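You operate a simulated robot arm through the tools that you are given. There is no shell and no other tool. Be economical: measure what you need, move in short steps, check, and stop when the job is done.

Carry out the task below with a simulated two-armed robot. There is one attempt and no reset: what you move stays moved.

TASK
Shut the right bench drawer. Put the cream band on the glass of the light board away on the top of the trims bench. Take the blue part cone on the near end of the belt and put it away on the free end of the doubling table. Put the fat olive cone from the far end of the belt on the pad of the steam table. Take the order card and leave it on the front lane of the belt. Close the left packing drawer. Any order will do. Set down upright: fat olive cone.

The check looks at the end state, three seconds after you hand in, the way a careful person would. Anything else that was tipped, shoved, dropped, spilled or broken makes it a failure.

THE ROBOT
Two 7-joint arms with two-finger parallel grippers on one trunk, on a base that drives. Base frame: it is fixed to the floor where the robot stands at the start and does not move with it; the origin is under the middle of the robot, x ahead of it, y to its left, z up. Lengths are in m, angles in degrees, forces in N, time in s.
The left shoulder is at the start at [0.05, 0.168, 1.032], the right one opposite. With the tool pointing down near the work surface each hand reaches from about 0.22 to 0.66 m from the robot's upright axis, wherever it stands, measured 20 degrees to its own side. Places, roughly: blue part cone [0.75, 2.5, 0.75]; cream band (16x4x2 cm) [0.9, 1.5, 0.9]; fat olive cone [0.75, 3, 0.75]; free end of the doubling table [-6, -3, 0.8]; front lane of the belt (40x17 cm) [0.68, 2.28, 0.76]; left packing drawer [0.7, 4.3, 0.7]; order card [0.75, 3.5, 0.75]; pad of the steam table [0.9, -1.5, 0.9]; right bench drawer [0.6, 0, 0.7]; top of the trims bench [-2.5, 4.3, 0.8]. Payload 1.57 kg a hand.
Tool frame (each hand has its own): the origin (TCP) lies between the finger pads and is the grasp point; the fingertips stand 0.03 m ahead of it; z points along the fingers, y is the line along which they close. The gripper opens to 0.08 m. The fingers are 0.017 m wide and 0.012 m thick; the gripper's body (0.04 by 0.082 m) begins 0.08 m behind the TCP.
Orientation is that of the tool frame in the base frame, as a unit quaternion [w, x, y, z]. With the fingers straight down and closing along the base's y, the tool's x points along the base's -x, its y along +y and its z along -z.

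THE INTERFACE
- The arms move only by the tool play_rows. It takes "left_moves", "right_moves" or both (then of equal length, played together; a hand with none holds still); each is a list that holds one entry, the list of rows, each a list of 7 numbers: the shift along the tool's x, y, z in units of 250 mm (1.0 is 250 mm), then the turn, a rotation vector about the tool's x, y, z in units of 90 degrees (1.0 is 90 degrees), then the closure, from 0 (fully open) to 1 (shut). In form: [[[x, y, z, wx, wy, wz, gripper], ...]]. A call has 1 to 20 rows; each row is the pose to reach, as a shift and turn from the pose commanded when the call began, along the tool's axes at that moment. A call with a number of a shift or a turn outside -1 to 1 is refused whole. Each row takes 0.2 s and may step no farther than 0.05 m and 8.6 degrees from the row before; otherwise, or with a gripper value out of range, the whole call is refused. Where a pose cannot be reached the arm comes as near as it can. A force on the tool above 40 N (or 10 N above the force at the start of the call, whichever is more), or a blocked arm, ends the call early, and 0.2 s more pass. The fingers move at their own pace (about 0.045 m/s each) and stop on an object; they squeeze with about 21 N. The grip force told is the motor's: it shows also when the fingers shut on nothing. Time passes only in rows, and 0.2 s behind the last, so rows that repeat a pose let the fingers close. It gives the time, the measured TCP pose, the force on the tool (base axes), the opening and the grip force at its end, in the units of the frame above (readings bear some noise), with the torque about the TCP (base axes, N m) and any sound that the robot's microphone picked up.
- Cameras (640 x 400 px; columns grow to the right, rows downward): "scene" is now at [0.1248, 0.01, 1.2337]; the picture's right is [0.10, -0.99, 0.00], its down [-0.65, -0.07, -0.76] and it looks along [0.76, 0.08, -0.65] (base axes); focal length 254 px, centre (320, 200). "left" rides on the left gripper at [0.072, 0.007, -0.122] in its tool frame; the picture's right is [-0.09, 1.00, 0.00], its down [-0.84, -0.08, -0.54] and it looks along [-0.54, -0.05, 0.84] (tool axes); focal length 238 px, centre (320, 200). "right" rides on the right gripper at [0.072, -0.007, -0.122] in its tool frame; the picture's right is [0.09, 1.00, 0.00], its down [-0.84, 0.08, -0.54] and it looks along [-0.54, 0.05, 0.84] (tool axes); focal length 238 px, centre (320, 200). There is no depth. A picture from a camera that has moved, and an enlarged one, comes with that camera's place and axes in the base frame and with its lens.
- capture(camera): a new picture of that camera. It takes no simulated time.
- raise_lower(by): slides the trunk up (or, below 0, down) by that many m; the arms and the scene camera ride with it, the base frame stays. It gives what a move gives, with no picture.
- base_move(legs): drives the robot by 1 to 6 legs, each [ahead, left, turn to the left] in m, m and degrees, along the robot's own axes; the way and the turn of a leg run together, so that a leg with both is an arc; at most 1.5 m and 180 degrees a leg. The arms and the cameras ride along, it lands a little off, and it stops where it bumps. It gives what a move gives.
- head_to(pan, tilt): turns the head with the scene camera to pan (to the left, within 80 degrees either way) and tilt (down, from -29 to 69), counted from straight ahead of the robot. It gives what a move gives.
- inspect(camera, box): a new picture of the part [left, top, right, bottom] of that camera's present view, enlarged. It takes no simulated time.
- job_done(): hands the job in; it is judged then, once.

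Work in short steps. Places have to be worked out from the pictures, the camera data and where the tool is seen: move nearer, look again, correct. Check each grasp and each placing, and mend what went wrong. You have 165 turns and 130 pictures in all, those below and enlarged ones among them. Open the grippers and draw the arms clear of the work before you hand the job in, unless the task says otherwise; then end with one line.

The tools are called after "Emit:" by a JSON object that holds its "op" and its "data". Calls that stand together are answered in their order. play_rows: Moves the arms, as the interface text tells. Its arguments: {"type":"object","properties":{"left_moves":{"type":"array"},"right_moves":{"type":"array"}},"required":[]} The other tools are called the same way: raise_lower (by) slides the trunk up or down; base_move (legs) drives the base; head_to (pan, tilt) turns the head that bears the scene camera; capture (camera) takes a picture; inspect (camera, box) takes an enlarged picture of a part of a camera's view; job_done () hands the job in.

At the start:

```text
t: 0.0
left_position: [0.4486, 0.1527, 0.9864]
left_tool_rot: [0.0, -0.001, 1.0, -0.001]
left_ft_force: [-0.5, 0.4, 0.0]
left_torque: [0.02, -0.01, -0.01]
left_opening: 0.0801
left_grip_force: 0.0
right_position: [0.5028, -0.1724, 0.8871]
right_tool_rot: [0.0, 0.0, 1.0, 0.0]
right_ft_force: [-0.3, -0.1, 0.8]
right_torque: [0.01, 0.03, -0.03]
right_opening: 0.0797
right_grip_force: 0.1
trunk travel left (down, up): [-0.2, 0.243]
robot x, y, heading: [-0.0016, -0.0012, 0.0]
head pan, tilt: [5.8, 40.5]
```

scene: 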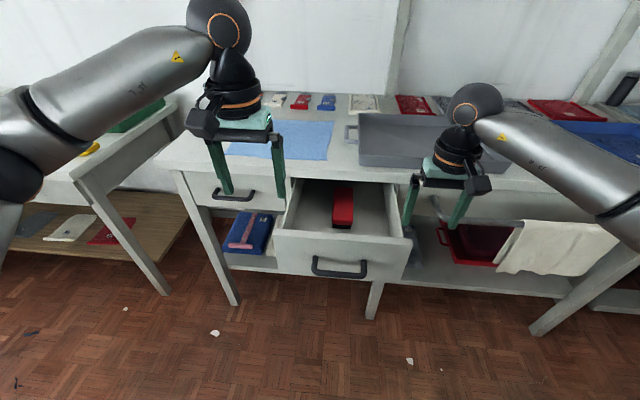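
right: 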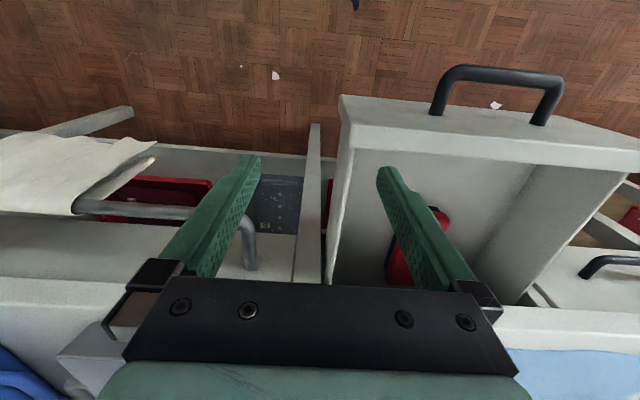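
left: 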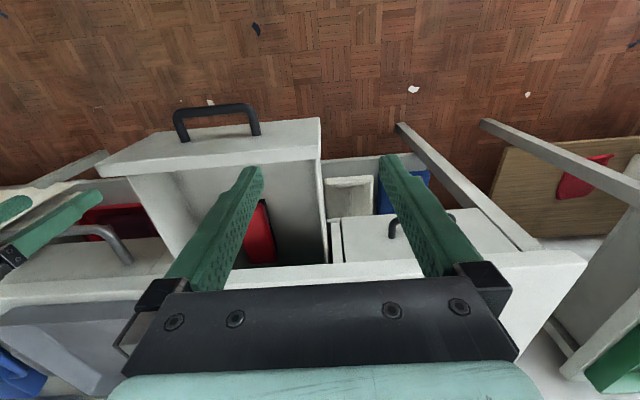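

The right bench drawer stands open about 0.27 m, with its front panel at x≈0.53, z 0.59–0.77 and the handle at z≈0.69. I close the right gripper, tilt it 45° forward and bring it in front of the panel.

Emit:
{"op": "play_rows", "data": {"right_moves": [[[0.09, 0.15, 0, 0, -0.09, 0, 1], [0.18, 0.3, 0, 0, -0.18, 0, 1], [0.27, 0.45, 0, 0, -0.27, 0, 1], [0.36, 0.6, 0, 0, -0.36, 0, 1], [0.36, 0.6, 0.1, 0, -0.44, 0, 1], [0.36, 0.6, 0.26, 0, -0.5, 0, 1], [0.36, 0.6, 0.42, 0, -0.5, 0, 1], [0.36, 0.6, 0.52, 0, -0.5, 0, 1]]]}}

Emit:
{"op": "capture", "data": {"camera": "scene"}}

```text
t: 1.8
left_position: [0.4482, 0.1537, 0.9859]
left_tool_rot: [-0.001, -0.001, 1.0, -0.001]
left_ft_force: [0.5, 0.3, -0.3]
left_torque: [0.04, 0.02, -0.07]
left_opening: 0.0801
left_grip_force: 0.1
right_position: [0.4113, -0.0232, 0.7555]
right_tool_rot: [0.381, 0.001, 0.925, -0.001]
right_ft_force: [-0.2, -0.9, 0.2]
right_torque: [0.01, -0.01, -0.01]
right_opening: 0.0
right_grip_force: 20.9
trunk travel left (down, up): [-0.2, 0.243]
robot x, y, heading: [0.0028, -0.0006, -0.2]
head pan, tilt: [5.8, 40.5]
```

```text
126 pictures are left
camera scene: at [0.1257, 0.01, 1.2334], right [0.1, -0.99, 0.0], down [-0.65, -0.07, -0.76], along [0.76, 0.08, -0.65], focal length 254 px, centre (320, 200)
```

scene: 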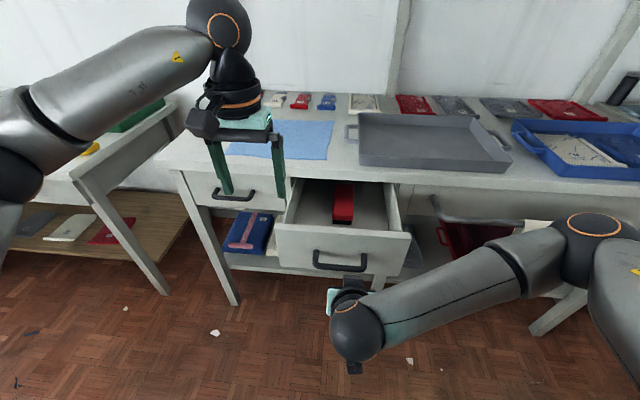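

The tip is at x≈0.43, in front of the panel and above the handle. I push straight forward 0.2 m.

Emit:
{"op": "play_rows", "data": {"right_moves": [[[-0.085, 0, 0.085, 0, 0, 0, 1], [-0.17, 0, 0.17, 0, 0, 0, 1], [-0.255, 0, 0.255, 0, 0, 0, 1], [-0.34, 0, 0.34, 0, 0, 0, 1], [-0.425, 0, 0.425, 0, 0, 0, 1], [-0.51, 0, 0.51, 0, 0, 0, 1], [-0.595, 0, 0.595, 0, 0, 0, 1]]]}}

Emit:
{"op": "capture", "data": {"camera": "scene"}}

```text
t: 3.4
left_position: [0.4474, 0.1528, 0.9857]
left_tool_rot: [0.0, 0.0, 1.0, -0.001]
left_ft_force: [-0.2, -0.2, -0.6]
left_torque: [0.0, -0.03, -0.01]
left_opening: 0.0797
left_grip_force: 0.0
right_position: [0.624, -0.0214, 0.7598]
right_tool_rot: [0.383, 0.0, 0.924, 0.001]
right_ft_force: [0.5, 0.0, 0.3]
right_torque: [0.01, -0.02, -0.01]
right_opening: 0.0001
right_grip_force: 20.8
trunk travel left (down, up): [-0.2, 0.243]
robot x, y, heading: [0.0019, -0.0022, -0.2]
head pan, tilt: [5.8, 40.5]
```

```text
125 pictures are left
camera scene: at [0.1248, 0.0101, 1.2338], right [0.1, -0.99, 0.0], down [-0.65, -0.07, -0.76], along [0.76, 0.08, -0.65], focal length 254 px, centre (320, 200)
```

scene: 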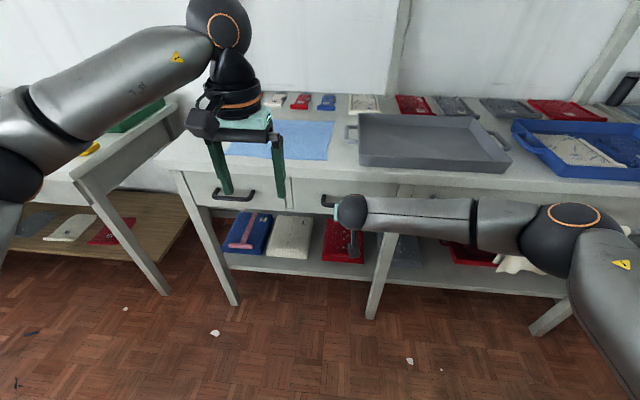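

The drawer looks almost shut. I push a little farther until resistance.

Emit:
{"op": "play_rows", "data": {"right_moves": [[[-0.04, 0, 0.04, 0, 0, 0, 1], [-0.08, 0, 0.08, 0, 0, 0, 1], [-0.12, 0, 0.12, 0, 0, 0, 1], [-0.16, 0, 0.16, 0, 0, 0, 1], [-0.2, 0, 0.2, 0, 0, 0, 1], [-0.24, 0, 0.24, 0, 0, 0, 1], [-0.28, 0, 0.28, 0, 0, 0, 1]]]}}

Emit:
{"op": "inspect", "data": {"camera": "scene", "box": [160, 120, 480, 320]}}

```text
t: 4.2
left_position: [0.4484, 0.1518, 0.9844]
left_tool_rot: [-0.001, 0.0, 1.0, 0.0]
left_ft_force: [0.3, 0.3, 0.0]
left_torque: [0.0, 0.01, 0.03]
left_opening: 0.08
left_grip_force: 0.1
right_position: [0.6491, -0.0185, 0.746]
right_tool_rot: [0.368, -0.004, 0.93, 0.002]
right_ft_force: [-0.8, 1.5, -1.4]
right_torque: [-0.01, 0.03, 0.0]
right_opening: 0.0002
right_grip_force: 20.9
trunk travel left (down, up): [-0.2, 0.243]
robot x, y, heading: [0.0006, -0.0004, 0.0]
head pan, tilt: [5.8, 40.5]
stopped in row 3 (right hand): the force on the tool passed its limit at 82 N (the readings are from after the stop); the commanded pose is now the measured one
```

```text
2.00 times, centred on (320, 220) of scene
camera zoom: at [0.1247, 0.01, 1.2337], right [0.1, -0.99, 0.0], down [-0.65, -0.07, -0.76], along [0.76, 0.08, -0.65], focal length 508 px, centre (320, 160)
```

zoom: 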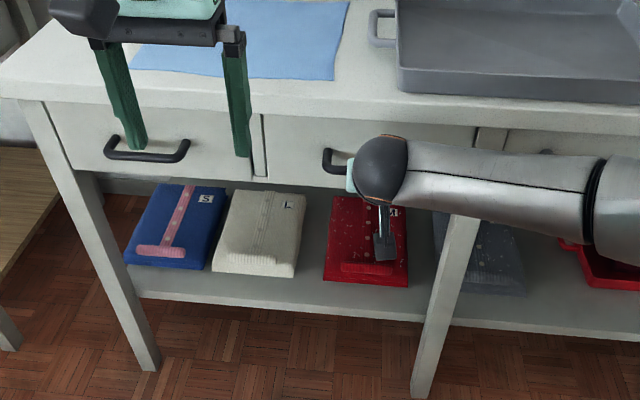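

The drawer hit its stop. I back off, then raise and straighten the hand and check.

Emit:
{"op": "play_rows", "data": {"right_moves": [[[0.12, 0, -0.12, 0, 0, 0, 1], [0.24, 0, -0.24, 0, 0, 0, 1], [0.36, 0, -0.36, 0, 0, 0, 1], [0.48, 0, -0.48, 0, 0, 0, 1], [0.52, -0.06, -0.66, 0, 0.08, 0, 0.8], [0.44, -0.18, -0.76, 0, 0.16, 0, 0.5], [0.36, -0.3, -0.86, 0, 0.24, 0, 0], [0.28, -0.42, -0.94, 0, 0.32, 0, 0], [0.2, -0.5, -0.98, 0, 0.4, 0, 0], [0.2, -0.55, -0.98, 0, 0.48, 0, 0]]]}}

Emit:
{"op": "capture", "data": {"camera": "scene"}}

```text
t: 6.4
left_position: [0.449, 0.1522, 0.9846]
left_tool_rot: [-0.001, 0.0, 1.0, 0.0]
left_ft_force: [0.0, 0.5, -0.6]
left_torque: [0.02, -0.01, -0.01]
left_opening: 0.0799
left_grip_force: 0.0
right_position: [0.4437, -0.1571, 0.8919]
right_tool_rot: [0.0, -0.003, 1.0, -0.001]
right_ft_force: [-0.6, 0.8, -0.3]
right_torque: [-0.01, 0.03, -0.03]
right_opening: 0.0799
right_grip_force: 0.1
trunk travel left (down, up): [-0.2, 0.243]
robot x, y, heading: [-0.0057, 0.0025, 0.1]
head pan, tilt: [5.8, 40.5]
```

```text
123 pictures are left
camera scene: at [0.1242, 0.0098, 1.2337], right [0.1, -0.99, 0.0], down [-0.65, -0.07, -0.76], along [0.76, 0.08, -0.65], focal length 254 px, centre (320, 200)
```

scene: 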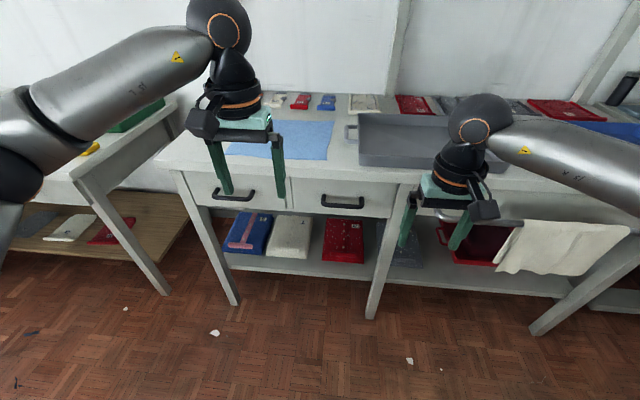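

The drawer is flush. Next I back up, slide left toward the light board and look.

Emit:
{"op": "base_move", "data": {"legs": [[-0.35, 0, 0], [0, 1.45, 0]]}}

Emit:
{"op": "head_to", "data": {"pan": 0, "tilt": 25}}

Emit:
{"op": "capture", "data": {"camera": "scene"}}

```text
t: 15.3
left_position: [0.1002, 0.8914, 0.985]
left_tool_rot: [-0.001, 0.0, 1.0, 0.0]
left_ft_force: [0.2, -0.2, 0.8]
left_torque: [-0.04, 0.0, -0.01]
left_opening: 0.0798
left_grip_force: 0.0
right_position: [0.0962, 0.5818, 0.8917]
right_tool_rot: [0.002, -0.003, 1.0, 0.001]
right_ft_force: [-0.1, -0.5, -0.6]
right_torque: [-0.02, -0.03, 0.0]
right_opening: 0.0797
right_grip_force: 0.0
trunk travel left (down, up): [-0.2, 0.243]
robot x, y, heading: [-0.349, 0.7387, 0.0]
head pan, tilt: [5.8, 40.5]
stopped in leg 2: the robot was blocked; the commanded pose is now the measured one
```

```text
t: 16.1
left_position: [0.1003, 0.8923, 0.9857]
left_tool_rot: [0.0, 0.0, 1.0, 0.001]
left_ft_force: [0.3, -0.4, -0.3]
left_torque: [0.02, -0.02, -0.02]
left_opening: 0.0801
left_grip_force: 0.1
right_position: [0.0971, 0.5821, 0.8926]
right_tool_rot: [0.002, -0.003, 1.0, 0.0]
right_ft_force: [-0.5, -1.2, -0.7]
right_torque: [-0.01, -0.02, -0.04]
right_opening: 0.0799
right_grip_force: 0.0
trunk travel left (down, up): [-0.2, 0.243]
robot x, y, heading: [-0.3491, 0.7388, -0.1]
head pan, tilt: [0.0, 25.0]
```

```text
122 pictures are left
camera scene: at [-0.2161, 0.7407, 1.2578], right [0.0, -1.0, 0.0], down [-0.42, 0.0, -0.91], along [0.91, 0.0, -0.42], focal length 254 px, centre (320, 200)
```

scene: 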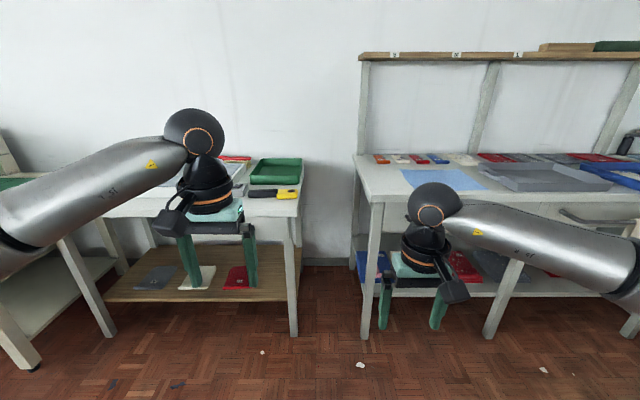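

Something blocked me on the left; I look there.

Emit:
{"op": "head_to", "data": {"pan": 75, "tilt": 40}}

Emit:
{"op": "capture", "data": {"camera": "scene"}}

```text
t: 17.6
left_position: [0.1001, 0.8921, 0.9849]
left_tool_rot: [-0.001, 0.0, 1.0, 0.0]
left_ft_force: [-0.4, -0.6, 0.1]
left_torque: [0.01, -0.02, 0.01]
left_opening: 0.0799
left_grip_force: 0.1
right_position: [0.097, 0.581, 0.8913]
right_tool_rot: [0.002, -0.003, 1.0, 0.0]
right_ft_force: [-0.4, 0.4, 0.1]
right_torque: [0.01, -0.04, -0.03]
right_opening: 0.0802
right_grip_force: 0.0
trunk travel left (down, up): [-0.2, 0.243]
robot x, y, heading: [-0.3464, 0.7392, -0.6]
head pan, tilt: [75.0, 40.0]
```

```text
121 pictures are left
camera scene: at [-0.2859, 0.823, 1.2345], right [0.96, -0.26, 0.0], down [-0.17, -0.62, -0.77], along [0.2, 0.74, -0.64], focal length 254 px, centre (320, 200)
```

scene: 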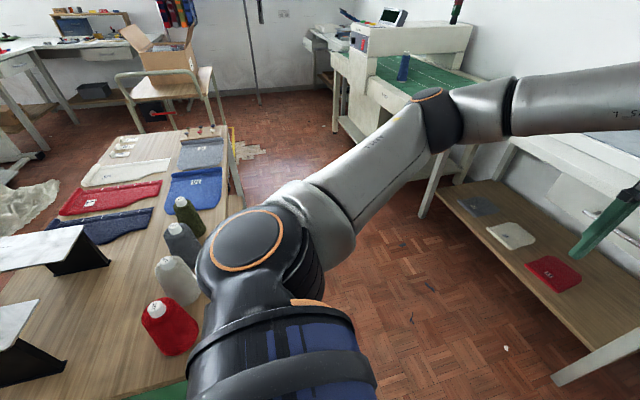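

A cone table stands at x<-0.37 on the left, so the lane is about x≈0.05. I step right a bit, go ahead to x≈0.03 and then slide left to y≈1.4.

Emit:
{"op": "base_move", "data": {"legs": [[0, -0.08, 0], [0.36, 0, 0.5], [0, 0.7, 0]]}}

Emit:
{"op": "head_to", "data": {"pan": 0, "tilt": 40}}

Emit:
{"op": "capture", "data": {"camera": "scene"}}

```text
t: 27.0
left_position: [0.452, 1.5141, 0.9873]
left_tool_rot: [0.0, -0.006, 1.0, 0.0]
left_ft_force: [0.5, -0.3, 0.1]
left_torque: [-0.01, -0.01, -0.01]
left_opening: 0.0801
left_grip_force: 0.1
right_position: [0.4504, 1.2042, 0.8922]
right_tool_rot: [0.001, -0.008, 1.0, 0.001]
right_ft_force: [-0.3, 0.6, -0.1]
right_torque: [0.0, -0.03, 0.01]
right_opening: 0.0799
right_grip_force: 0.1
trunk travel left (down, up): [-0.2, 0.243]
robot x, y, heading: [0.0021, 1.3561, 0.6]
head pan, tilt: [75.0, 40.0]
```

```text
t: 28.4
left_position: [0.4519, 1.5144, 0.9853]
left_tool_rot: [-0.001, -0.006, 1.0, 0.0]
left_ft_force: [0.4, -0.7, 0.6]
left_torque: [0.01, -0.01, 0.01]
left_opening: 0.0799
left_grip_force: 0.0
right_position: [0.4511, 1.204, 0.8923]
right_tool_rot: [0.002, -0.009, 1.0, 0.001]
right_ft_force: [-1.0, 0.7, 0.1]
right_torque: [0.01, 0.01, 0.02]
right_opening: 0.0799
right_grip_force: 0.0
trunk travel left (down, up): [-0.2, 0.243]
robot x, y, heading: [0.0062, 1.3561, 0.5]
head pan, tilt: [0.0, 40.0]
```

```text
120 pictures are left
camera scene: at [0.1295, 1.3585, 1.2345], right [0.01, -1.0, 0.0], down [-0.64, -0.01, -0.77], along [0.77, 0.01, -0.64], focal length 254 px, centre (320, 200)
```

scene: 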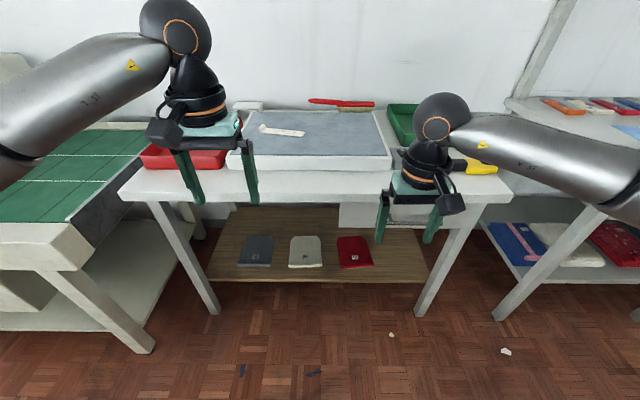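

The cream band lies on the glass around [0.91, 1.49, 0.88]. I raise the right hand, then drive ahead toward the table.

Emit:
{"op": "play_rows", "data": {"right_moves": [[[0, 0, -0.18, 0, 0, 0, 0], [0.1, 0, -0.36, 0, 0, 0, 0], [0.25, 0, -0.48, 0, 0, 0, 0], [0.4, 0, -0.55, 0, 0, 0, 0]]], "left_moves": [[[0, 0, -0.1, 0, 0, 0, 0], [0, 0, -0.2, 0, 0, 0, 0], [0, 0, -0.2, 0, 0, 0, 0], [0, 0, -0.2, 0, 0, 0, 0]]]}}

Emit:
{"op": "base_move", "data": {"legs": [[0.3, 0, -0.5]]}}

Emit:
{"op": "capture", "data": {"camera": "left"}}

Emit:
{"op": "capture", "data": {"camera": "scene"}}

```text
refused: row 2 steps farther than a row can; nothing moved
```

```text
t: 30.5
left_position: [0.7512, 1.5092, 0.9851]
left_tool_rot: [-0.002, -0.001, 1.0, 0.0]
left_ft_force: [0.0, -0.3, -0.2]
left_torque: [0.05, 0.0, -0.01]
left_opening: 0.0799
left_grip_force: 0.0
right_position: [0.7469, 1.2003, 0.8912]
right_tool_rot: [0.001, -0.003, 1.0, 0.0]
right_ft_force: [-0.3, -0.3, 0.3]
right_torque: [0.01, 0.02, 0.01]
right_opening: 0.08
right_grip_force: 0.0
trunk travel left (down, up): [-0.2, 0.243]
robot x, y, heading: [0.3027, 1.3586, 0.1]
head pan, tilt: [0.0, 40.0]
```

```text
119 pictures are left
camera left: at [0.6791, 1.517, 1.1077], right [0.09, 1.0, 0.0], down [0.84, -0.08, 0.54], along [0.54, -0.05, -0.84], focal length 238 px, centre (320, 200)
```

left: 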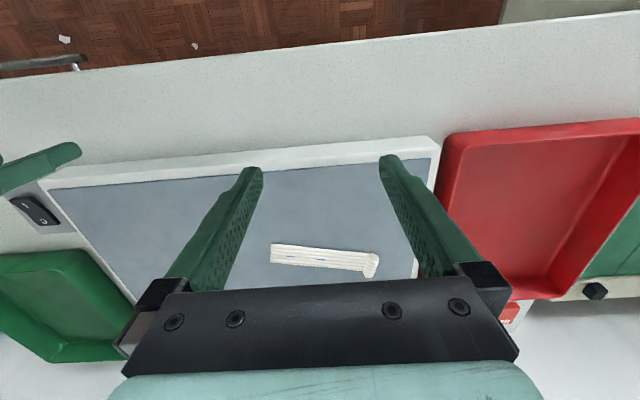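

```text
118 pictures are left
camera scene: at [0.4265, 1.3582, 1.2345], right [0.0, -1.0, 0.0], down [-0.64, 0.0, -0.77], along [0.77, 0.0, -0.64], focal length 254 px, centre (320, 200)
```

scene: 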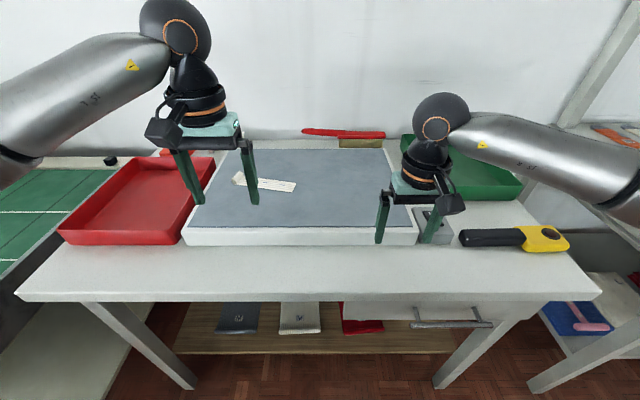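

Triangulated band centre ≈[0.948, 1.498, 0.853], length running 15° off y. I raise and retract the right hand first, and start turning the left hand by -75° about its z.

Emit:
{"op": "play_rows", "data": {"right_moves": [[[0, 0, -0.15, 0, 0, 0, 0], [0.08, 0, -0.3, 0, 0, 0, 0], [0.2, 0, -0.4, 0, 0, 0, 0], [0.32, 0, -0.5, 0, 0, 0, 0], [0.4, 0, -0.6, 0, 0, 0, 0], [0.4, 0, -0.6, 0, 0, 0, 0], [0.4, 0, -0.6, 0, 0, 0, 0], [0.4, 0, -0.6, 0, 0, 0, 0], [0.4, 0, -0.6, 0, 0, 0, 0]]], "left_moves": [[[0, 0, 0, 0, 0, -0.093, 0], [0, 0, 0, 0, 0, -0.186, 0], [0, 0, 0, 0, 0, -0.279, 0], [0, 0, 0, 0, 0, -0.372, 0], [0, 0, 0, 0, 0, -0.465, 0], [0, 0, 0, 0, 0, -0.558, 0], [0, 0, 0, 0, 0, -0.651, 0], [0, 0, 0, 0, 0, -0.744, 0], [0, 0, 0, 0, 0, -0.833, 0]]]}}

Emit:
{"op": "base_move", "data": {"legs": [[0.12, 0, 0]]}}

Emit:
{"op": "capture", "data": {"camera": "left"}}

```text
t: 32.5
left_position: [0.7489, 1.5092, 0.986]
left_tool_rot: [0.0, -0.61, 0.792, 0.0]
left_ft_force: [0.3, -0.4, -0.3]
left_torque: [-0.01, -0.03, -0.01]
left_opening: 0.0801
left_grip_force: 0.0
right_position: [0.6452, 1.1995, 1.0426]
right_tool_rot: [0.003, -0.003, 1.0, 0.0]
right_ft_force: [0.3, 0.1, 0.6]
right_torque: [0.0, -0.02, 0.0]
right_opening: 0.0801
right_grip_force: 0.1
trunk travel left (down, up): [-0.2, 0.243]
robot x, y, heading: [0.3001, 1.3579, 0.1]
head pan, tilt: [0.0, 40.0]
```

```text
t: 33.7
left_position: [0.8711, 1.5081, 0.9855]
left_tool_rot: [-0.001, -0.608, 0.794, 0.001]
left_ft_force: [0.3, -0.1, -0.8]
left_torque: [0.01, 0.03, -0.01]
left_opening: 0.0801
left_grip_force: 0.0
right_position: [0.7639, 1.1997, 1.0419]
right_tool_rot: [0.002, -0.003, 1.0, 0.0]
right_ft_force: [0.7, 1.4, 0.2]
right_torque: [-0.01, 0.01, -0.01]
right_opening: 0.0795
right_grip_force: 0.0
trunk travel left (down, up): [-0.2, 0.243]
robot x, y, heading: [0.4171, 1.3573, -0.3]
head pan, tilt: [0.0, 40.0]
```

```text
117 pictures are left
camera left: at [0.8452, 1.4415, 1.1079], right [-0.94, 0.35, 0.0], down [0.29, 0.79, 0.54], along [0.19, 0.51, -0.84], focal length 238 px, centre (320, 200)
```

left: 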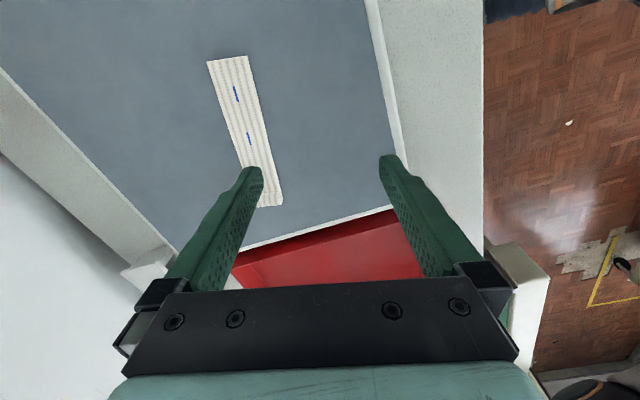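

Band centre re-measured at (0.949, 1.498), aligned within 2° of the closing line. I move over it and descend to TCP z≈0.89.

Emit:
{"op": "play_rows", "data": {"left_moves": [[[-0.02, -0.16, 0.0, 0, 0, 0, 0], [-0.042, -0.312, 0.0, 0, 0, 0, 0], [-0.042, -0.312, 0.15, 0, 0, 0, 0], [-0.042, -0.312, 0.3, 0, 0, 0, 0], [-0.042, -0.312, 0.38, 0, 0, 0, 0]]]}}

Emit:
{"op": "capture", "data": {"camera": "left"}}

Emit:
{"op": "inspect", "data": {"camera": "scene", "box": [160, 120, 320, 220]}}

```text
t: 34.9
left_position: [0.947, 1.498, 0.8906]
left_tool_rot: [0.0, -0.608, 0.794, 0.0]
left_ft_force: [-0.5, 0.0, -0.2]
left_torque: [0.04, 0.0, 0.01]
left_opening: 0.0799
left_grip_force: 0.1
right_position: [0.7636, 1.1984, 1.043]
right_tool_rot: [0.002, -0.002, 1.0, 0.0]
right_ft_force: [0.0, -0.2, -0.3]
right_torque: [0.0, 0.02, 0.01]
right_opening: 0.08
right_grip_force: 0.0
trunk travel left (down, up): [-0.2, 0.243]
robot x, y, heading: [0.4161, 1.3579, -0.4]
head pan, tilt: [0.0, 40.0]
```

```text
116 pictures are left
camera left: at [0.9225, 1.4316, 1.0126], right [-0.94, 0.35, 0.0], down [0.29, 0.79, 0.54], along [0.19, 0.51, -0.84], focal length 238 px, centre (320, 200)
```

left: 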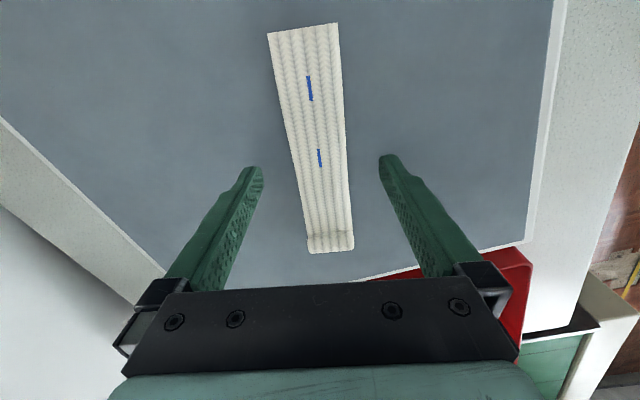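

```text
4.00 times, centred on (240, 170) of scene
camera zoom: at [0.5452, 1.3577, 1.2345], right [0.0, -1.0, 0.0], down [-0.64, 0.0, -0.77], along [0.77, 0.0, -0.64], focal length 1016 px, centre (640, 320)
```

zoom: 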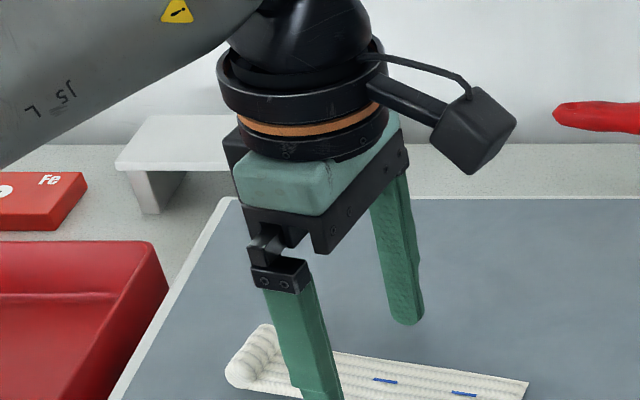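

The fingers straddle the band centrally. I descend in small steps watching for contact.

Emit:
{"op": "play_rows", "data": {"left_moves": [[[0, 0, 0.012, 0, 0, 0, 0], [0, 0, 0.024, 0, 0, 0, 0], [0, 0, 0.036, 0, 0, 0, 0]]]}}

Emit:
{"op": "inspect", "data": {"camera": "scene", "box": [180, 160, 300, 235]}}

```text
t: 35.7
left_position: [0.9465, 1.5, 0.8808]
left_tool_rot: [0.0, -0.608, 0.794, 0.0]
left_ft_force: [0.2, -0.1, 0.2]
left_torque: [0.0, 0.02, 0.01]
left_opening: 0.08
left_grip_force: 0.1
right_position: [0.7623, 1.1983, 1.0421]
right_tool_rot: [0.001, -0.003, 1.0, 0.001]
right_ft_force: [0.4, 1.2, -0.6]
right_torque: [-0.01, -0.01, 0.01]
right_opening: 0.0798
right_grip_force: 0.1
trunk travel left (down, up): [-0.2, 0.243]
robot x, y, heading: [0.4192, 1.3568, -0.0]
head pan, tilt: [0.0, 40.0]
```

```text
5.33 times, centred on (240, 198) of scene
camera zoom: at [0.5452, 1.3577, 1.2345], right [0.0, -1.0, 0.0], down [-0.64, 0.0, -0.77], along [0.77, 0.0, -0.64], focal length 1355 px, centre (747, 213)
```

zoom: 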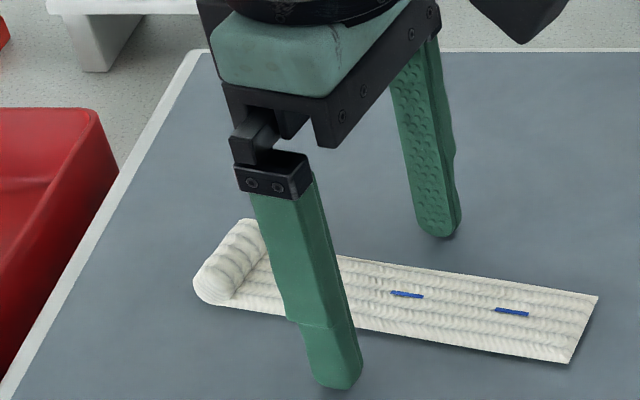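

The tips are still above the glass; I go down in 2.5 mm steps.

Emit:
{"op": "play_rows", "data": {"left_moves": [[[0, 0, 0.01, 0, 0, 0, 0], [0, 0, 0.02, 0, 0, 0, 0], [0, 0, 0.028, 0, 0, 0, 0]]]}}

Emit:
{"op": "inspect", "data": {"camera": "scene", "box": [180, 160, 300, 235]}}

```text
t: 36.5
left_position: [0.9467, 1.4989, 0.8796]
left_tool_rot: [0.002, -0.608, 0.794, -0.002]
left_ft_force: [2.7, 5.9, 32.7]
left_torque: [0.56, 1.41, -0.41]
left_opening: 0.0796
left_grip_force: 0.0
right_position: [0.7615, 1.199, 1.0432]
right_tool_rot: [0.002, -0.002, 1.0, 0.0]
right_ft_force: [0.1, 0.3, 0.1]
right_torque: [0.01, -0.03, -0.03]
right_opening: 0.0799
right_grip_force: 0.1
trunk travel left (down, up): [-0.2, 0.243]
robot x, y, heading: [0.4205, 1.3515, -0.2]
head pan, tilt: [0.0, 40.0]
```

```text
5.33 times, centred on (240, 198) of scene
camera zoom: at [0.5429, 1.3574, 1.2354], right [0.0, -1.0, 0.0], down [-0.64, 0.0, -0.77], along [0.77, 0.0, -0.64], focal length 1355 px, centre (747, 213)
```

zoom: 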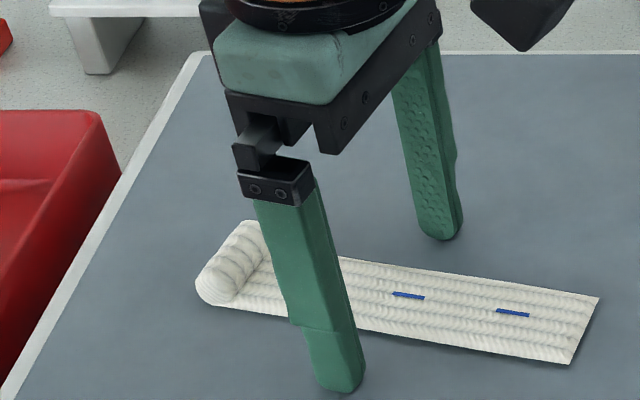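

Tips touched the glass (glass z≈0.849). I lift to just off it and close.

Emit:
{"op": "play_rows", "data": {"left_moves": [[[0, 0, -0.029, 0, 0, 0, 0], [0, 0, -0.029, 0, 0, 0, 1], [0, 0, -0.029, 0, 0, 0, 1], [0, 0, -0.029, 0, 0, 0, 1], [0, 0, -0.029, 0, 0, 0, 1], [0, 0, -0.029, 0, 0, 0, 1]]]}}

Emit:
{"op": "inspect", "data": {"camera": "scene", "box": [180, 160, 300, 235]}}

```text
t: 37.9
left_position: [0.9474, 1.4982, 0.8821]
left_tool_rot: [0.0, -0.608, 0.794, 0.0]
left_ft_force: [0.3, -0.5, 0.4]
left_torque: [0.02, 0.0, 0.01]
left_opening: 0.0393
left_grip_force: 21.2
right_position: [0.7642, 1.1992, 1.0425]
right_tool_rot: [0.002, -0.002, 1.0, 0.0]
right_ft_force: [0.3, 0.6, -0.1]
right_torque: [-0.03, 0.01, 0.0]
right_opening: 0.08
right_grip_force: 0.1
trunk travel left (down, up): [-0.2, 0.243]
robot x, y, heading: [0.4175, 1.356, 0.1]
head pan, tilt: [0.0, 40.0]
```

```text
5.33 times, centred on (240, 198) of scene
camera zoom: at [0.5452, 1.3577, 1.2345], right [0.0, -1.0, 0.0], down [-0.64, 0.0, -0.77], along [0.77, 0.0, -0.64], focal length 1355 px, centre (747, 213)
```

zoom: 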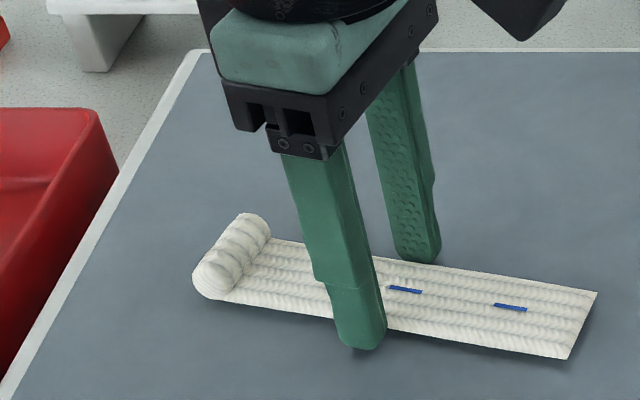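

Gripped at 39 mm. I lift 0.13 m and check.

Emit:
{"op": "play_rows", "data": {"left_moves": [[[0, 0, -0.1, 0, 0, 0, 1], [0, 0, -0.25, 0, 0, 0, 1], [0, 0, -0.4, 0, 0, 0, 1], [0, 0, -0.52, 0, 0, 0, 1]]]}}

Emit:
{"op": "capture", "data": {"camera": "left"}}

```text
t: 38.9
left_position: [0.9472, 1.4994, 1.0118]
left_tool_rot: [-0.002, -0.608, 0.794, 0.001]
left_ft_force: [0.2, -0.1, 0.2]
left_torque: [0.03, 0.01, 0.02]
left_opening: 0.039
left_grip_force: 21.4
right_position: [0.763, 1.199, 1.0423]
right_tool_rot: [0.002, -0.003, 1.0, 0.0]
right_ft_force: [0.7, -0.1, 0.5]
right_torque: [-0.02, -0.01, 0.02]
right_opening: 0.08
right_grip_force: 0.1
trunk travel left (down, up): [-0.2, 0.243]
robot x, y, heading: [0.4214, 1.3575, -0.3]
head pan, tilt: [0.0, 40.0]
```

```text
111 pictures are left
camera left: at [0.9225, 1.4322, 1.1345], right [-0.94, 0.35, 0.0], down [0.29, 0.79, 0.54], along [0.19, 0.51, -0.84], focal length 238 px, centre (320, 200)
```

left: 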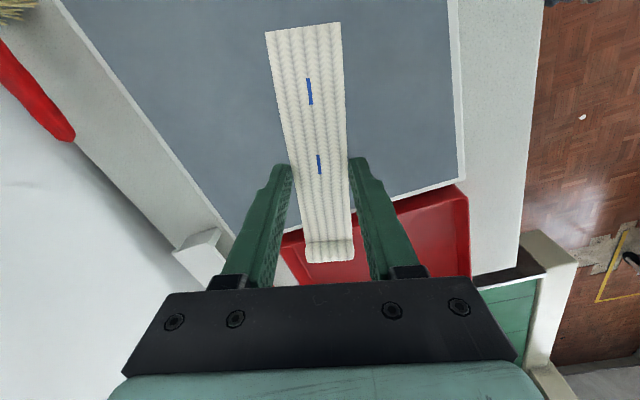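

The band is firmly held. I tuck the left hand in, back off to x≈0 and slide left toward the belt.

Emit:
{"op": "play_rows", "data": {"left_moves": [[[0.039, 0.145, 0, 0, 0, 0, 1], [0.078, 0.29, 0, 0, 0, 0, 1], [0.117, 0.435, 0, 0, 0, 0, 1], [0.156, 0.58, 0, 0, 0, 0, 1]]]}}

Emit:
{"op": "base_move", "data": {"legs": [[-0.4, 0, 0], [0, 1.15, 0]]}}

Emit:
{"op": "capture", "data": {"camera": "scene"}}

```text
t: 39.9
left_position: [0.7954, 1.4986, 1.0133]
left_tool_rot: [-0.001, -0.608, 0.794, 0.0]
left_ft_force: [-0.2, 1.0, -0.3]
left_torque: [0.0, 0.01, 0.01]
left_opening: 0.039
left_grip_force: 21.5
right_position: [0.7629, 1.1982, 1.0422]
right_tool_rot: [0.002, -0.003, 1.0, 0.0]
right_ft_force: [-0.5, 0.4, 0.2]
right_torque: [0.01, -0.01, -0.05]
right_opening: 0.0798
right_grip_force: 0.1
trunk travel left (down, up): [-0.2, 0.243]
robot x, y, heading: [0.421, 1.362, -0.3]
head pan, tilt: [0.0, 40.0]
```

```text
t: 52.4
left_position: [0.3962, 2.6533, 1.0127]
left_tool_rot: [0.001, -0.609, 0.793, 0.0]
left_ft_force: [-0.1, 0.2, -0.9]
left_torque: [-0.04, 0.01, 0.0]
left_opening: 0.0386
left_grip_force: 20.8
right_position: [0.3653, 2.352, 1.0411]
right_tool_rot: [0.001, -0.004, 1.0, 0.0]
right_ft_force: [0.3, 0.2, 0.0]
right_torque: [0.01, 0.02, 0.0]
right_opening: 0.0801
right_grip_force: 0.1
trunk travel left (down, up): [-0.2, 0.243]
robot x, y, heading: [0.0201, 2.5122, 0.2]
head pan, tilt: [0.0, 40.0]
```

```text
110 pictures are left
camera scene: at [0.1464, 2.5108, 1.2345], right [0.0, -1.0, 0.0], down [-0.64, 0.0, -0.77], along [0.77, 0.0, -0.64], focal length 254 px, centre (320, 200)
```

scene: 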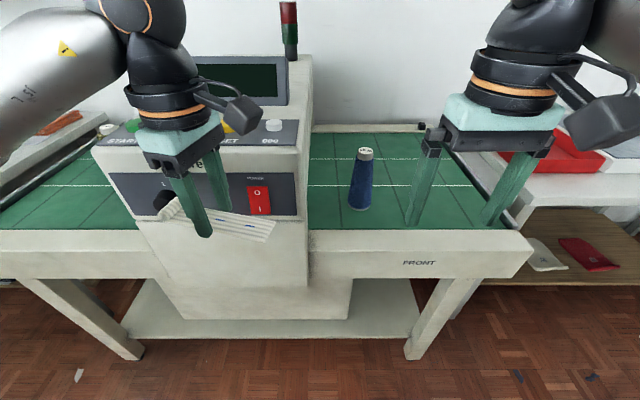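

The blue cone is on the near end and the machine housing is in the middle. I slide on left to the card at y≈3.5.

Emit:
{"op": "base_move", "data": {"legs": [[0, 0.95, 0]]}}

Emit:
{"op": "capture", "data": {"camera": "scene"}}

```text
t: 61.0
left_position: [0.3926, 3.5955, 1.0127]
left_tool_rot: [0.0, -0.614, 0.789, 0.0]
left_ft_force: [-1.0, 0.4, 0.8]
left_torque: [-0.04, 0.0, -0.02]
left_opening: 0.0389
left_grip_force: 21.3
right_position: [0.3634, 3.2948, 1.0417]
right_tool_rot: [0.002, -0.009, 1.0, 0.0]
right_ft_force: [0.2, 0.4, -0.4]
right_torque: [0.04, 0.0, -0.02]
right_opening: 0.0799
right_grip_force: 0.0
trunk travel left (down, up): [-0.2, 0.243]
robot x, y, heading: [0.0178, 3.4466, 0.5]
head pan, tilt: [0.0, 40.0]
```

```text
109 pictures are left
camera scene: at [0.1425, 3.4509, 1.2345], right [0.01, -1.0, 0.0], down [-0.64, -0.01, -0.77], along [0.77, 0.01, -0.64], focal length 254 px, centre (320, 200)
```

scene: 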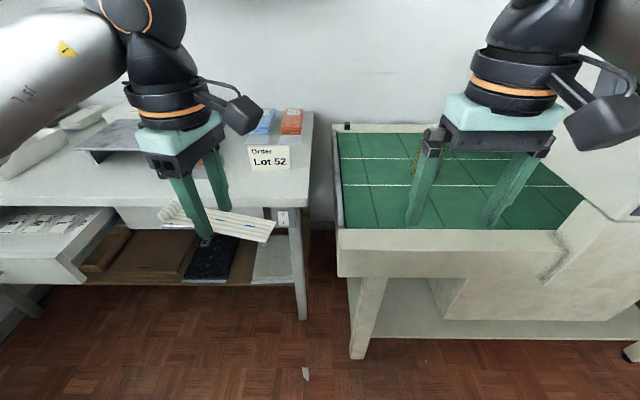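

I see the order card standing on the packing table at the right end, and the open packing drawer to the left. I zoom on the card.

Emit:
{"op": "inspect", "data": {"camera": "scene", "box": [220, 90, 340, 190]}}

Emit:
{"op": "inspect", "data": {"camera": "scene", "box": [330, 100, 490, 240]}}

```text
4.00 times, centred on (280, 140) of scene
camera zoom: at [0.1425, 3.4509, 1.2345], right [0.01, -1.0, 0.0], down [-0.64, -0.01, -0.77], along [0.77, 0.01, -0.64], focal length 1016 px, centre (480, 440)
```

zoom: 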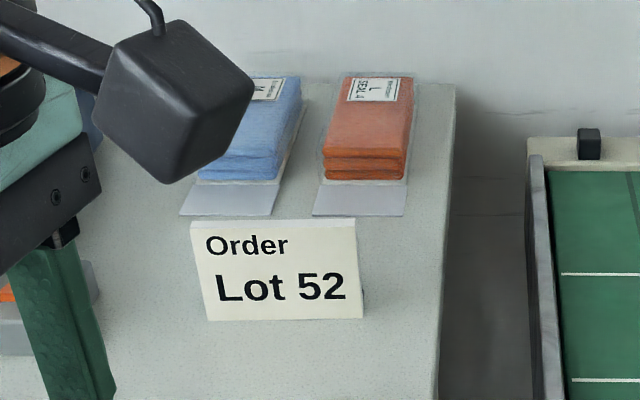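

```text
2.86 times, centred on (410, 170) of scene
camera zoom: at [0.1425, 3.4509, 1.2345], right [0.01, -1.0, 0.0], down [-0.64, -0.01, -0.77], along [0.77, 0.01, -0.64], focal length 726 px, centre (63, 286)
```

zoom: 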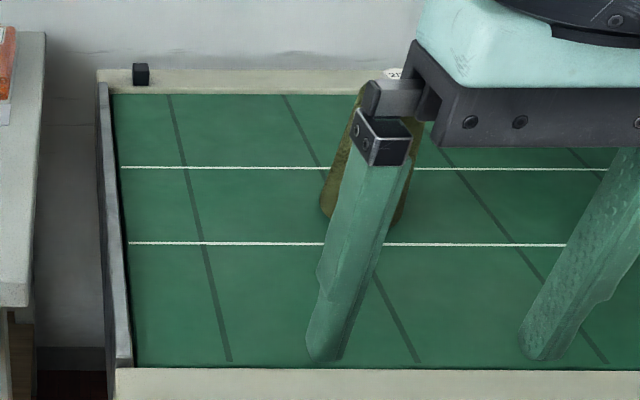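

The card is ≈13×8 cm, standing at about [0.81, 3.61], facing the robot. I turn the right hand 90° so it closes along x, and drive so the right hand is near the card.

Emit:
{"op": "play_rows", "data": {"right_moves": [[[0, 0, 0, 0, 0, 0.09, 0], [0, 0, 0, 0, 0, 0.18, 0], [0, 0, 0, 0, 0, 0.27, 0], [0, 0, 0, 0, 0, 0.36, 0], [0, 0, 0, 0, 0, 0.45, 0], [0, 0, 0, 0, 0, 0.54, 0], [0, 0, 0, 0, 0, 0.63, 0], [0, 0, 0, 0, 0, 0.72, 0], [0, 0, 0, 0, 0, 0.81, 0], [0, 0, 0, 0, 0, 0.9, 0], [0, 0, 0, 0, 0, 0.99, 0]]]}}

Emit:
{"op": "base_move", "data": {"legs": [[0, 0.29, -0.5], [0.22, 0, 0]]}}

Emit:
{"op": "capture", "data": {"camera": "scene"}}

Emit:
{"op": "capture", "data": {"camera": "right"}}

```text
t: 63.4
left_position: [0.3921, 3.5959, 1.0131]
left_tool_rot: [0.0, -0.614, 0.789, 0.0]
left_ft_force: [0.1, -0.8, 0.4]
left_torque: [-0.01, -0.02, -0.02]
left_opening: 0.0386
left_grip_force: 21.3
right_position: [0.3623, 3.2946, 1.042]
right_tool_rot: [0.001, 0.696, 0.718, 0.001]
right_ft_force: [0.0, -0.4, -0.3]
right_torque: [0.0, -0.01, 0.0]
right_opening: 0.08
right_grip_force: 0.1
trunk travel left (down, up): [-0.2, 0.243]
robot x, y, heading: [0.0186, 3.4448, 0.3]
head pan, tilt: [0.0, 40.0]
```

```text
t: 67.8
left_position: [0.6095, 3.8823, 1.0133]
left_tool_rot: [0.0, -0.609, 0.793, 0.0]
left_ft_force: [0.4, 0.5, 0.3]
left_torque: [-0.02, 0.03, 0.02]
left_opening: 0.0389
left_grip_force: 21.3
right_position: [0.5777, 3.5808, 1.0429]
right_tool_rot: [0.002, 0.699, 0.715, 0.001]
right_ft_force: [0.4, -0.2, -0.5]
right_torque: [0.0, 0.01, 0.03]
right_opening: 0.0798
right_grip_force: 0.0
trunk travel left (down, up): [-0.2, 0.243]
robot x, y, heading: [0.233, 3.7388, 0.0]
head pan, tilt: [0.0, 40.0]
```

```text
106 pictures are left
camera scene: at [0.3593, 3.74, 1.2345], right [0.0, -1.0, 0.0], down [-0.64, 0.0, -0.77], along [0.77, 0.0, -0.64], focal length 254 px, centre (320, 200)
```

scene: 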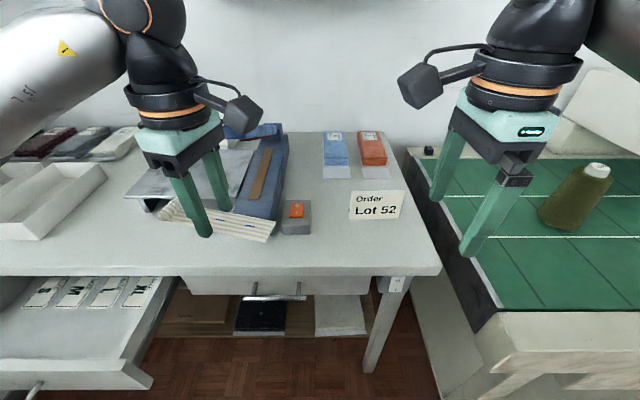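

```text
105 pictures are left
camera right: at [0.5701, 3.6528, 1.1652], right [0.99, 0.12, 0.0], down [0.1, -0.83, 0.54], along [0.07, -0.54, -0.84], focal length 238 px, centre (320, 200)
```

right: 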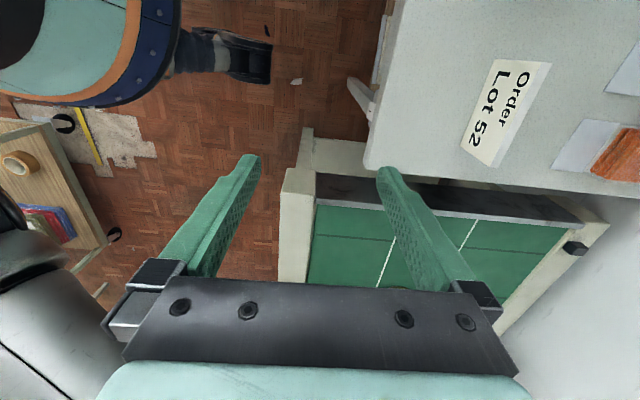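

I zoom in on the card from the right camera to find whether it leans and where its edges are.

Emit:
{"op": "inspect", "data": {"camera": "right", "box": [430, 30, 590, 190]}}

Emit:
{"op": "inspect", "data": {"camera": "scene", "box": [320, 160, 440, 240]}}

```text
2.50 times, centred on (510, 110) of right
camera zoom: at [0.5701, 3.6528, 1.1652], right [0.99, 0.12, 0.0], down [0.1, -0.83, 0.54], along [0.07, -0.54, -0.84], focal length 596 px, centre (-155, 425)
```

zoom: 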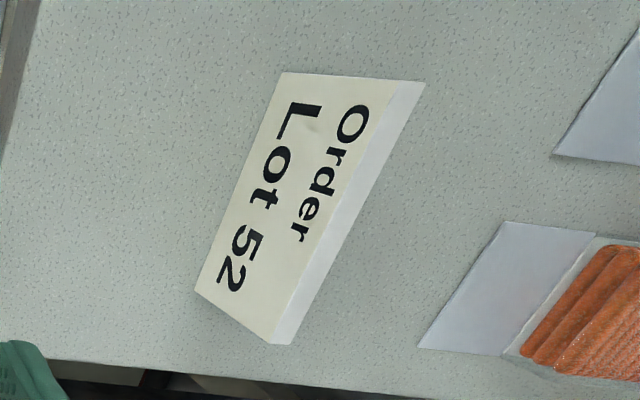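

```text
5.00 times, centred on (380, 200) of scene
camera zoom: at [0.3593, 3.74, 1.2345], right [0.0, -1.0, 0.0], down [-0.64, 0.0, -0.77], along [0.77, 0.0, -0.64], focal length 1270 px, centre (20, 200)
```

zoom: 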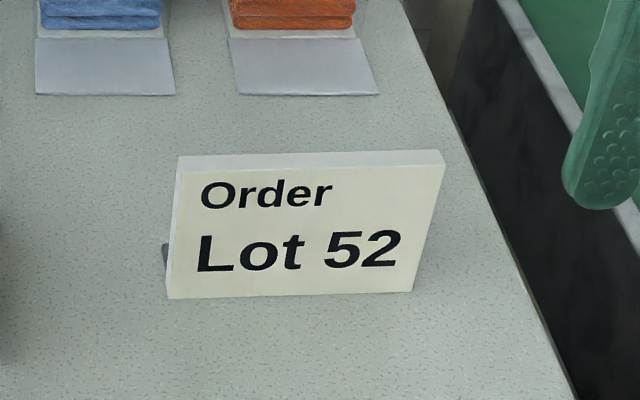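

The card is a vertical plate about 1 cm thick, centre ≈(0.805, 3.607), z 0.81–0.89. I move over it and lower so the fingers straddle its top.

Emit:
{"op": "play_rows", "data": {"right_moves": [[[0.017, 0.182, 0, 0, 0, 0, 0], [0.034, 0.364, 0, 0, 0, 0, 0], [0.051, 0.546, 0, 0, 0, 0, 0], [0.068, 0.728, 0, 0, 0, 0, 0], [0.084, 0.912, 0, 0, 0, 0, 0], [0.084, 0.912, 0.16, 0, 0, 0, 0], [0.084, 0.912, 0.3, 0, 0, 0, 0], [0.084, 0.912, 0.4, 0, 0, 0, 0]]]}}

Emit:
{"op": "capture", "data": {"camera": "right"}}

Emit:
{"op": "inspect", "data": {"camera": "scene", "box": [320, 120, 480, 240]}}

```text
t: 69.6
left_position: [0.6098, 3.8817, 1.0131]
left_tool_rot: [-0.001, -0.61, 0.793, 0.0]
left_ft_force: [0.1, -0.3, 0.1]
left_torque: [-0.02, -0.03, 0.04]
left_opening: 0.0388
left_grip_force: 21.3
right_position: [0.8061, 3.6074, 0.9438]
right_tool_rot: [0.001, 0.699, 0.715, 0.001]
right_ft_force: [0.3, 0.1, -0.2]
right_torque: [-0.01, -0.02, -0.05]
right_opening: 0.0799
right_grip_force: 0.1
trunk travel left (down, up): [-0.2, 0.243]
robot x, y, heading: [0.2316, 3.7383, -0.4]
head pan, tilt: [0.0, 40.0]
```

```text
102 pictures are left
camera right: at [0.7978, 3.6796, 1.0662], right [0.99, 0.12, 0.0], down [0.1, -0.83, 0.54], along [0.07, -0.54, -0.84], focal length 238 px, centre (320, 200)
```

right: 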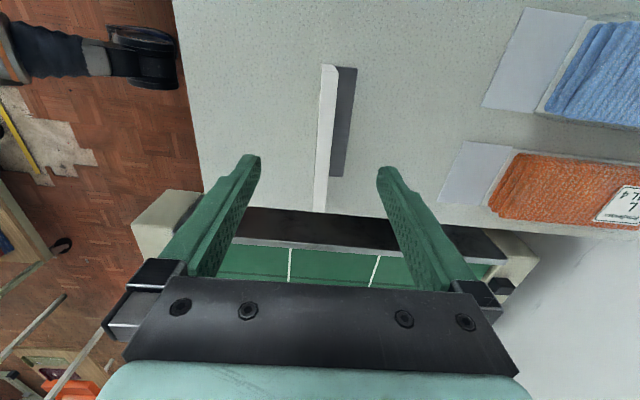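

```text
3.33 times, centred on (400, 180) of scene
camera zoom: at [0.359, 3.74, 1.2345], right [0.0, -1.0, 0.0], down [-0.64, 0.0, -0.77], along [0.77, 0.0, -0.64], focal length 847 px, centre (53, 267)
```

zoom: 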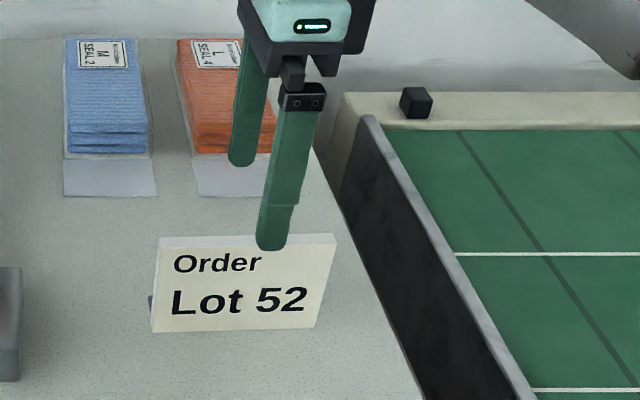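

Fingers straddle the plate; a flat foot is behind it low down. I lower 7 cm and close.

Emit:
{"op": "play_rows", "data": {"right_moves": [[[0, 0.01, 0.15, 0, 0, 0, 0], [0, 0.01, 0.28, 0, 0, 0, 0], [0, 0.01, 0.28, 0, 0, 0, 1], [0, 0.01, 0.28, 0, 0, 0, 1], [0, 0.01, 0.28, 0, 0, 0, 1], [0, 0.01, 0.28, 0, 0, 0, 1], [0, 0.01, 0.28, 0, 0, 0, 1], [0, 0.01, 0.28, 0, 0, 0, 1]]]}}

Emit:
{"op": "inspect", "data": {"camera": "scene", "box": [320, 120, 480, 240]}}

```text
t: 71.4
left_position: [0.6099, 3.8812, 1.0132]
left_tool_rot: [0.0, -0.61, 0.793, -0.001]
left_ft_force: [-0.1, -0.2, -1.0]
left_torque: [0.0, 0.04, 0.0]
left_opening: 0.0387
left_grip_force: 21.0
right_position: [0.8083, 3.6083, 0.8714]
right_tool_rot: [0.0, 0.699, 0.715, 0.001]
right_ft_force: [-0.2, -0.9, -0.5]
right_torque: [-0.02, 0.04, -0.02]
right_opening: 0.0113
right_grip_force: 20.4
trunk travel left (down, up): [-0.2, 0.243]
robot x, y, heading: [0.2336, 3.7388, 0.0]
head pan, tilt: [0.0, 40.0]
```

```text
3.33 times, centred on (400, 180) of scene
camera zoom: at [0.359, 3.74, 1.2345], right [0.0, -1.0, 0.0], down [-0.64, 0.0, -0.77], along [0.77, 0.0, -0.64], focal length 847 px, centre (53, 267)
```

zoom: 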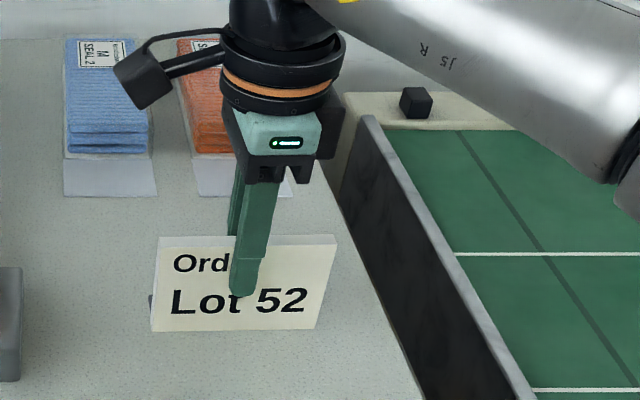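

The card is gripped (11 mm). I lift it and retract it toward the robot.

Emit:
{"op": "play_rows", "data": {"right_moves": [[[0, 0, -0.1, 0, 0, 0, 1], [0, 0, -0.28, 0, 0, 0, 1], [0, 0, -0.46, 0, 0, 0, 1], [0, 0, -0.64, 0, 0, 0, 1], [0, -0.18, -0.68, 0, 0, 0, 1], [0, -0.36, -0.68, 0, 0, 0, 1], [0, -0.54, -0.68, 0, 0, 0, 1], [0, -0.72, -0.68, 0, 0, 0, 1], [0, -0.88, -0.68, 0, 0, 0, 1]]]}}

Emit:
{"op": "head_to", "data": {"pan": 45, "tilt": 40}}

Emit:
{"op": "capture", "data": {"camera": "scene"}}

```text
t: 73.4
left_position: [0.6097, 3.8812, 1.0136]
left_tool_rot: [-0.001, -0.609, 0.793, 0.001]
left_ft_force: [0.9, -0.1, -0.1]
left_torque: [0.01, -0.03, 0.04]
left_opening: 0.0384
left_grip_force: 20.9
right_position: [0.5877, 3.6025, 1.0422]
right_tool_rot: [0.002, 0.7, 0.714, 0.001]
right_ft_force: [0.6, -0.7, -0.4]
right_torque: [0.0, 0.0, -0.01]
right_opening: 0.0113
right_grip_force: 21.2
trunk travel left (down, up): [-0.2, 0.243]
robot x, y, heading: [0.2318, 3.74, 0.2]
head pan, tilt: [0.0, 40.0]
```

```text
t: 74.5
left_position: [0.6108, 3.8817, 1.013]
left_tool_rot: [0.0, -0.61, 0.793, 0.0]
left_ft_force: [-0.8, -0.2, 0.5]
left_torque: [0.0, 0.0, 0.01]
left_opening: 0.0389
left_grip_force: 21.4
right_position: [0.588, 3.6028, 1.0429]
right_tool_rot: [0.002, 0.699, 0.715, 0.002]
right_ft_force: [-0.4, -0.3, -0.8]
right_torque: [0.01, 0.02, -0.04]
right_opening: 0.0116
right_grip_force: 21.0
trunk travel left (down, up): [-0.2, 0.243]
robot x, y, heading: [0.2325, 3.7354, 0.1]
head pan, tilt: [45.0, 40.0]
```

```text
99 pictures are left
camera scene: at [0.3342, 3.8001, 1.2345], right [0.71, -0.71, 0.0], down [-0.46, -0.45, -0.77], along [0.54, 0.54, -0.64], focal length 254 px, centre (320, 200)
```

scene: 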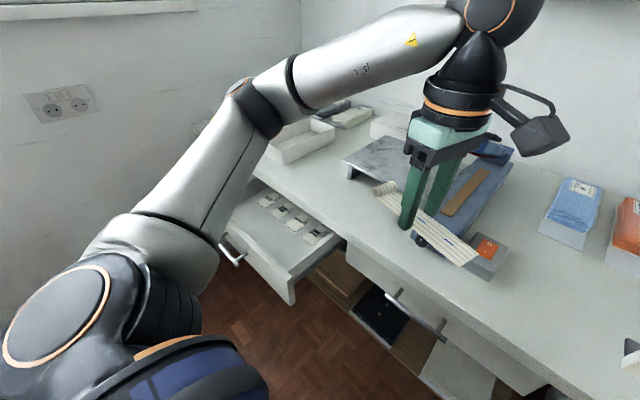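

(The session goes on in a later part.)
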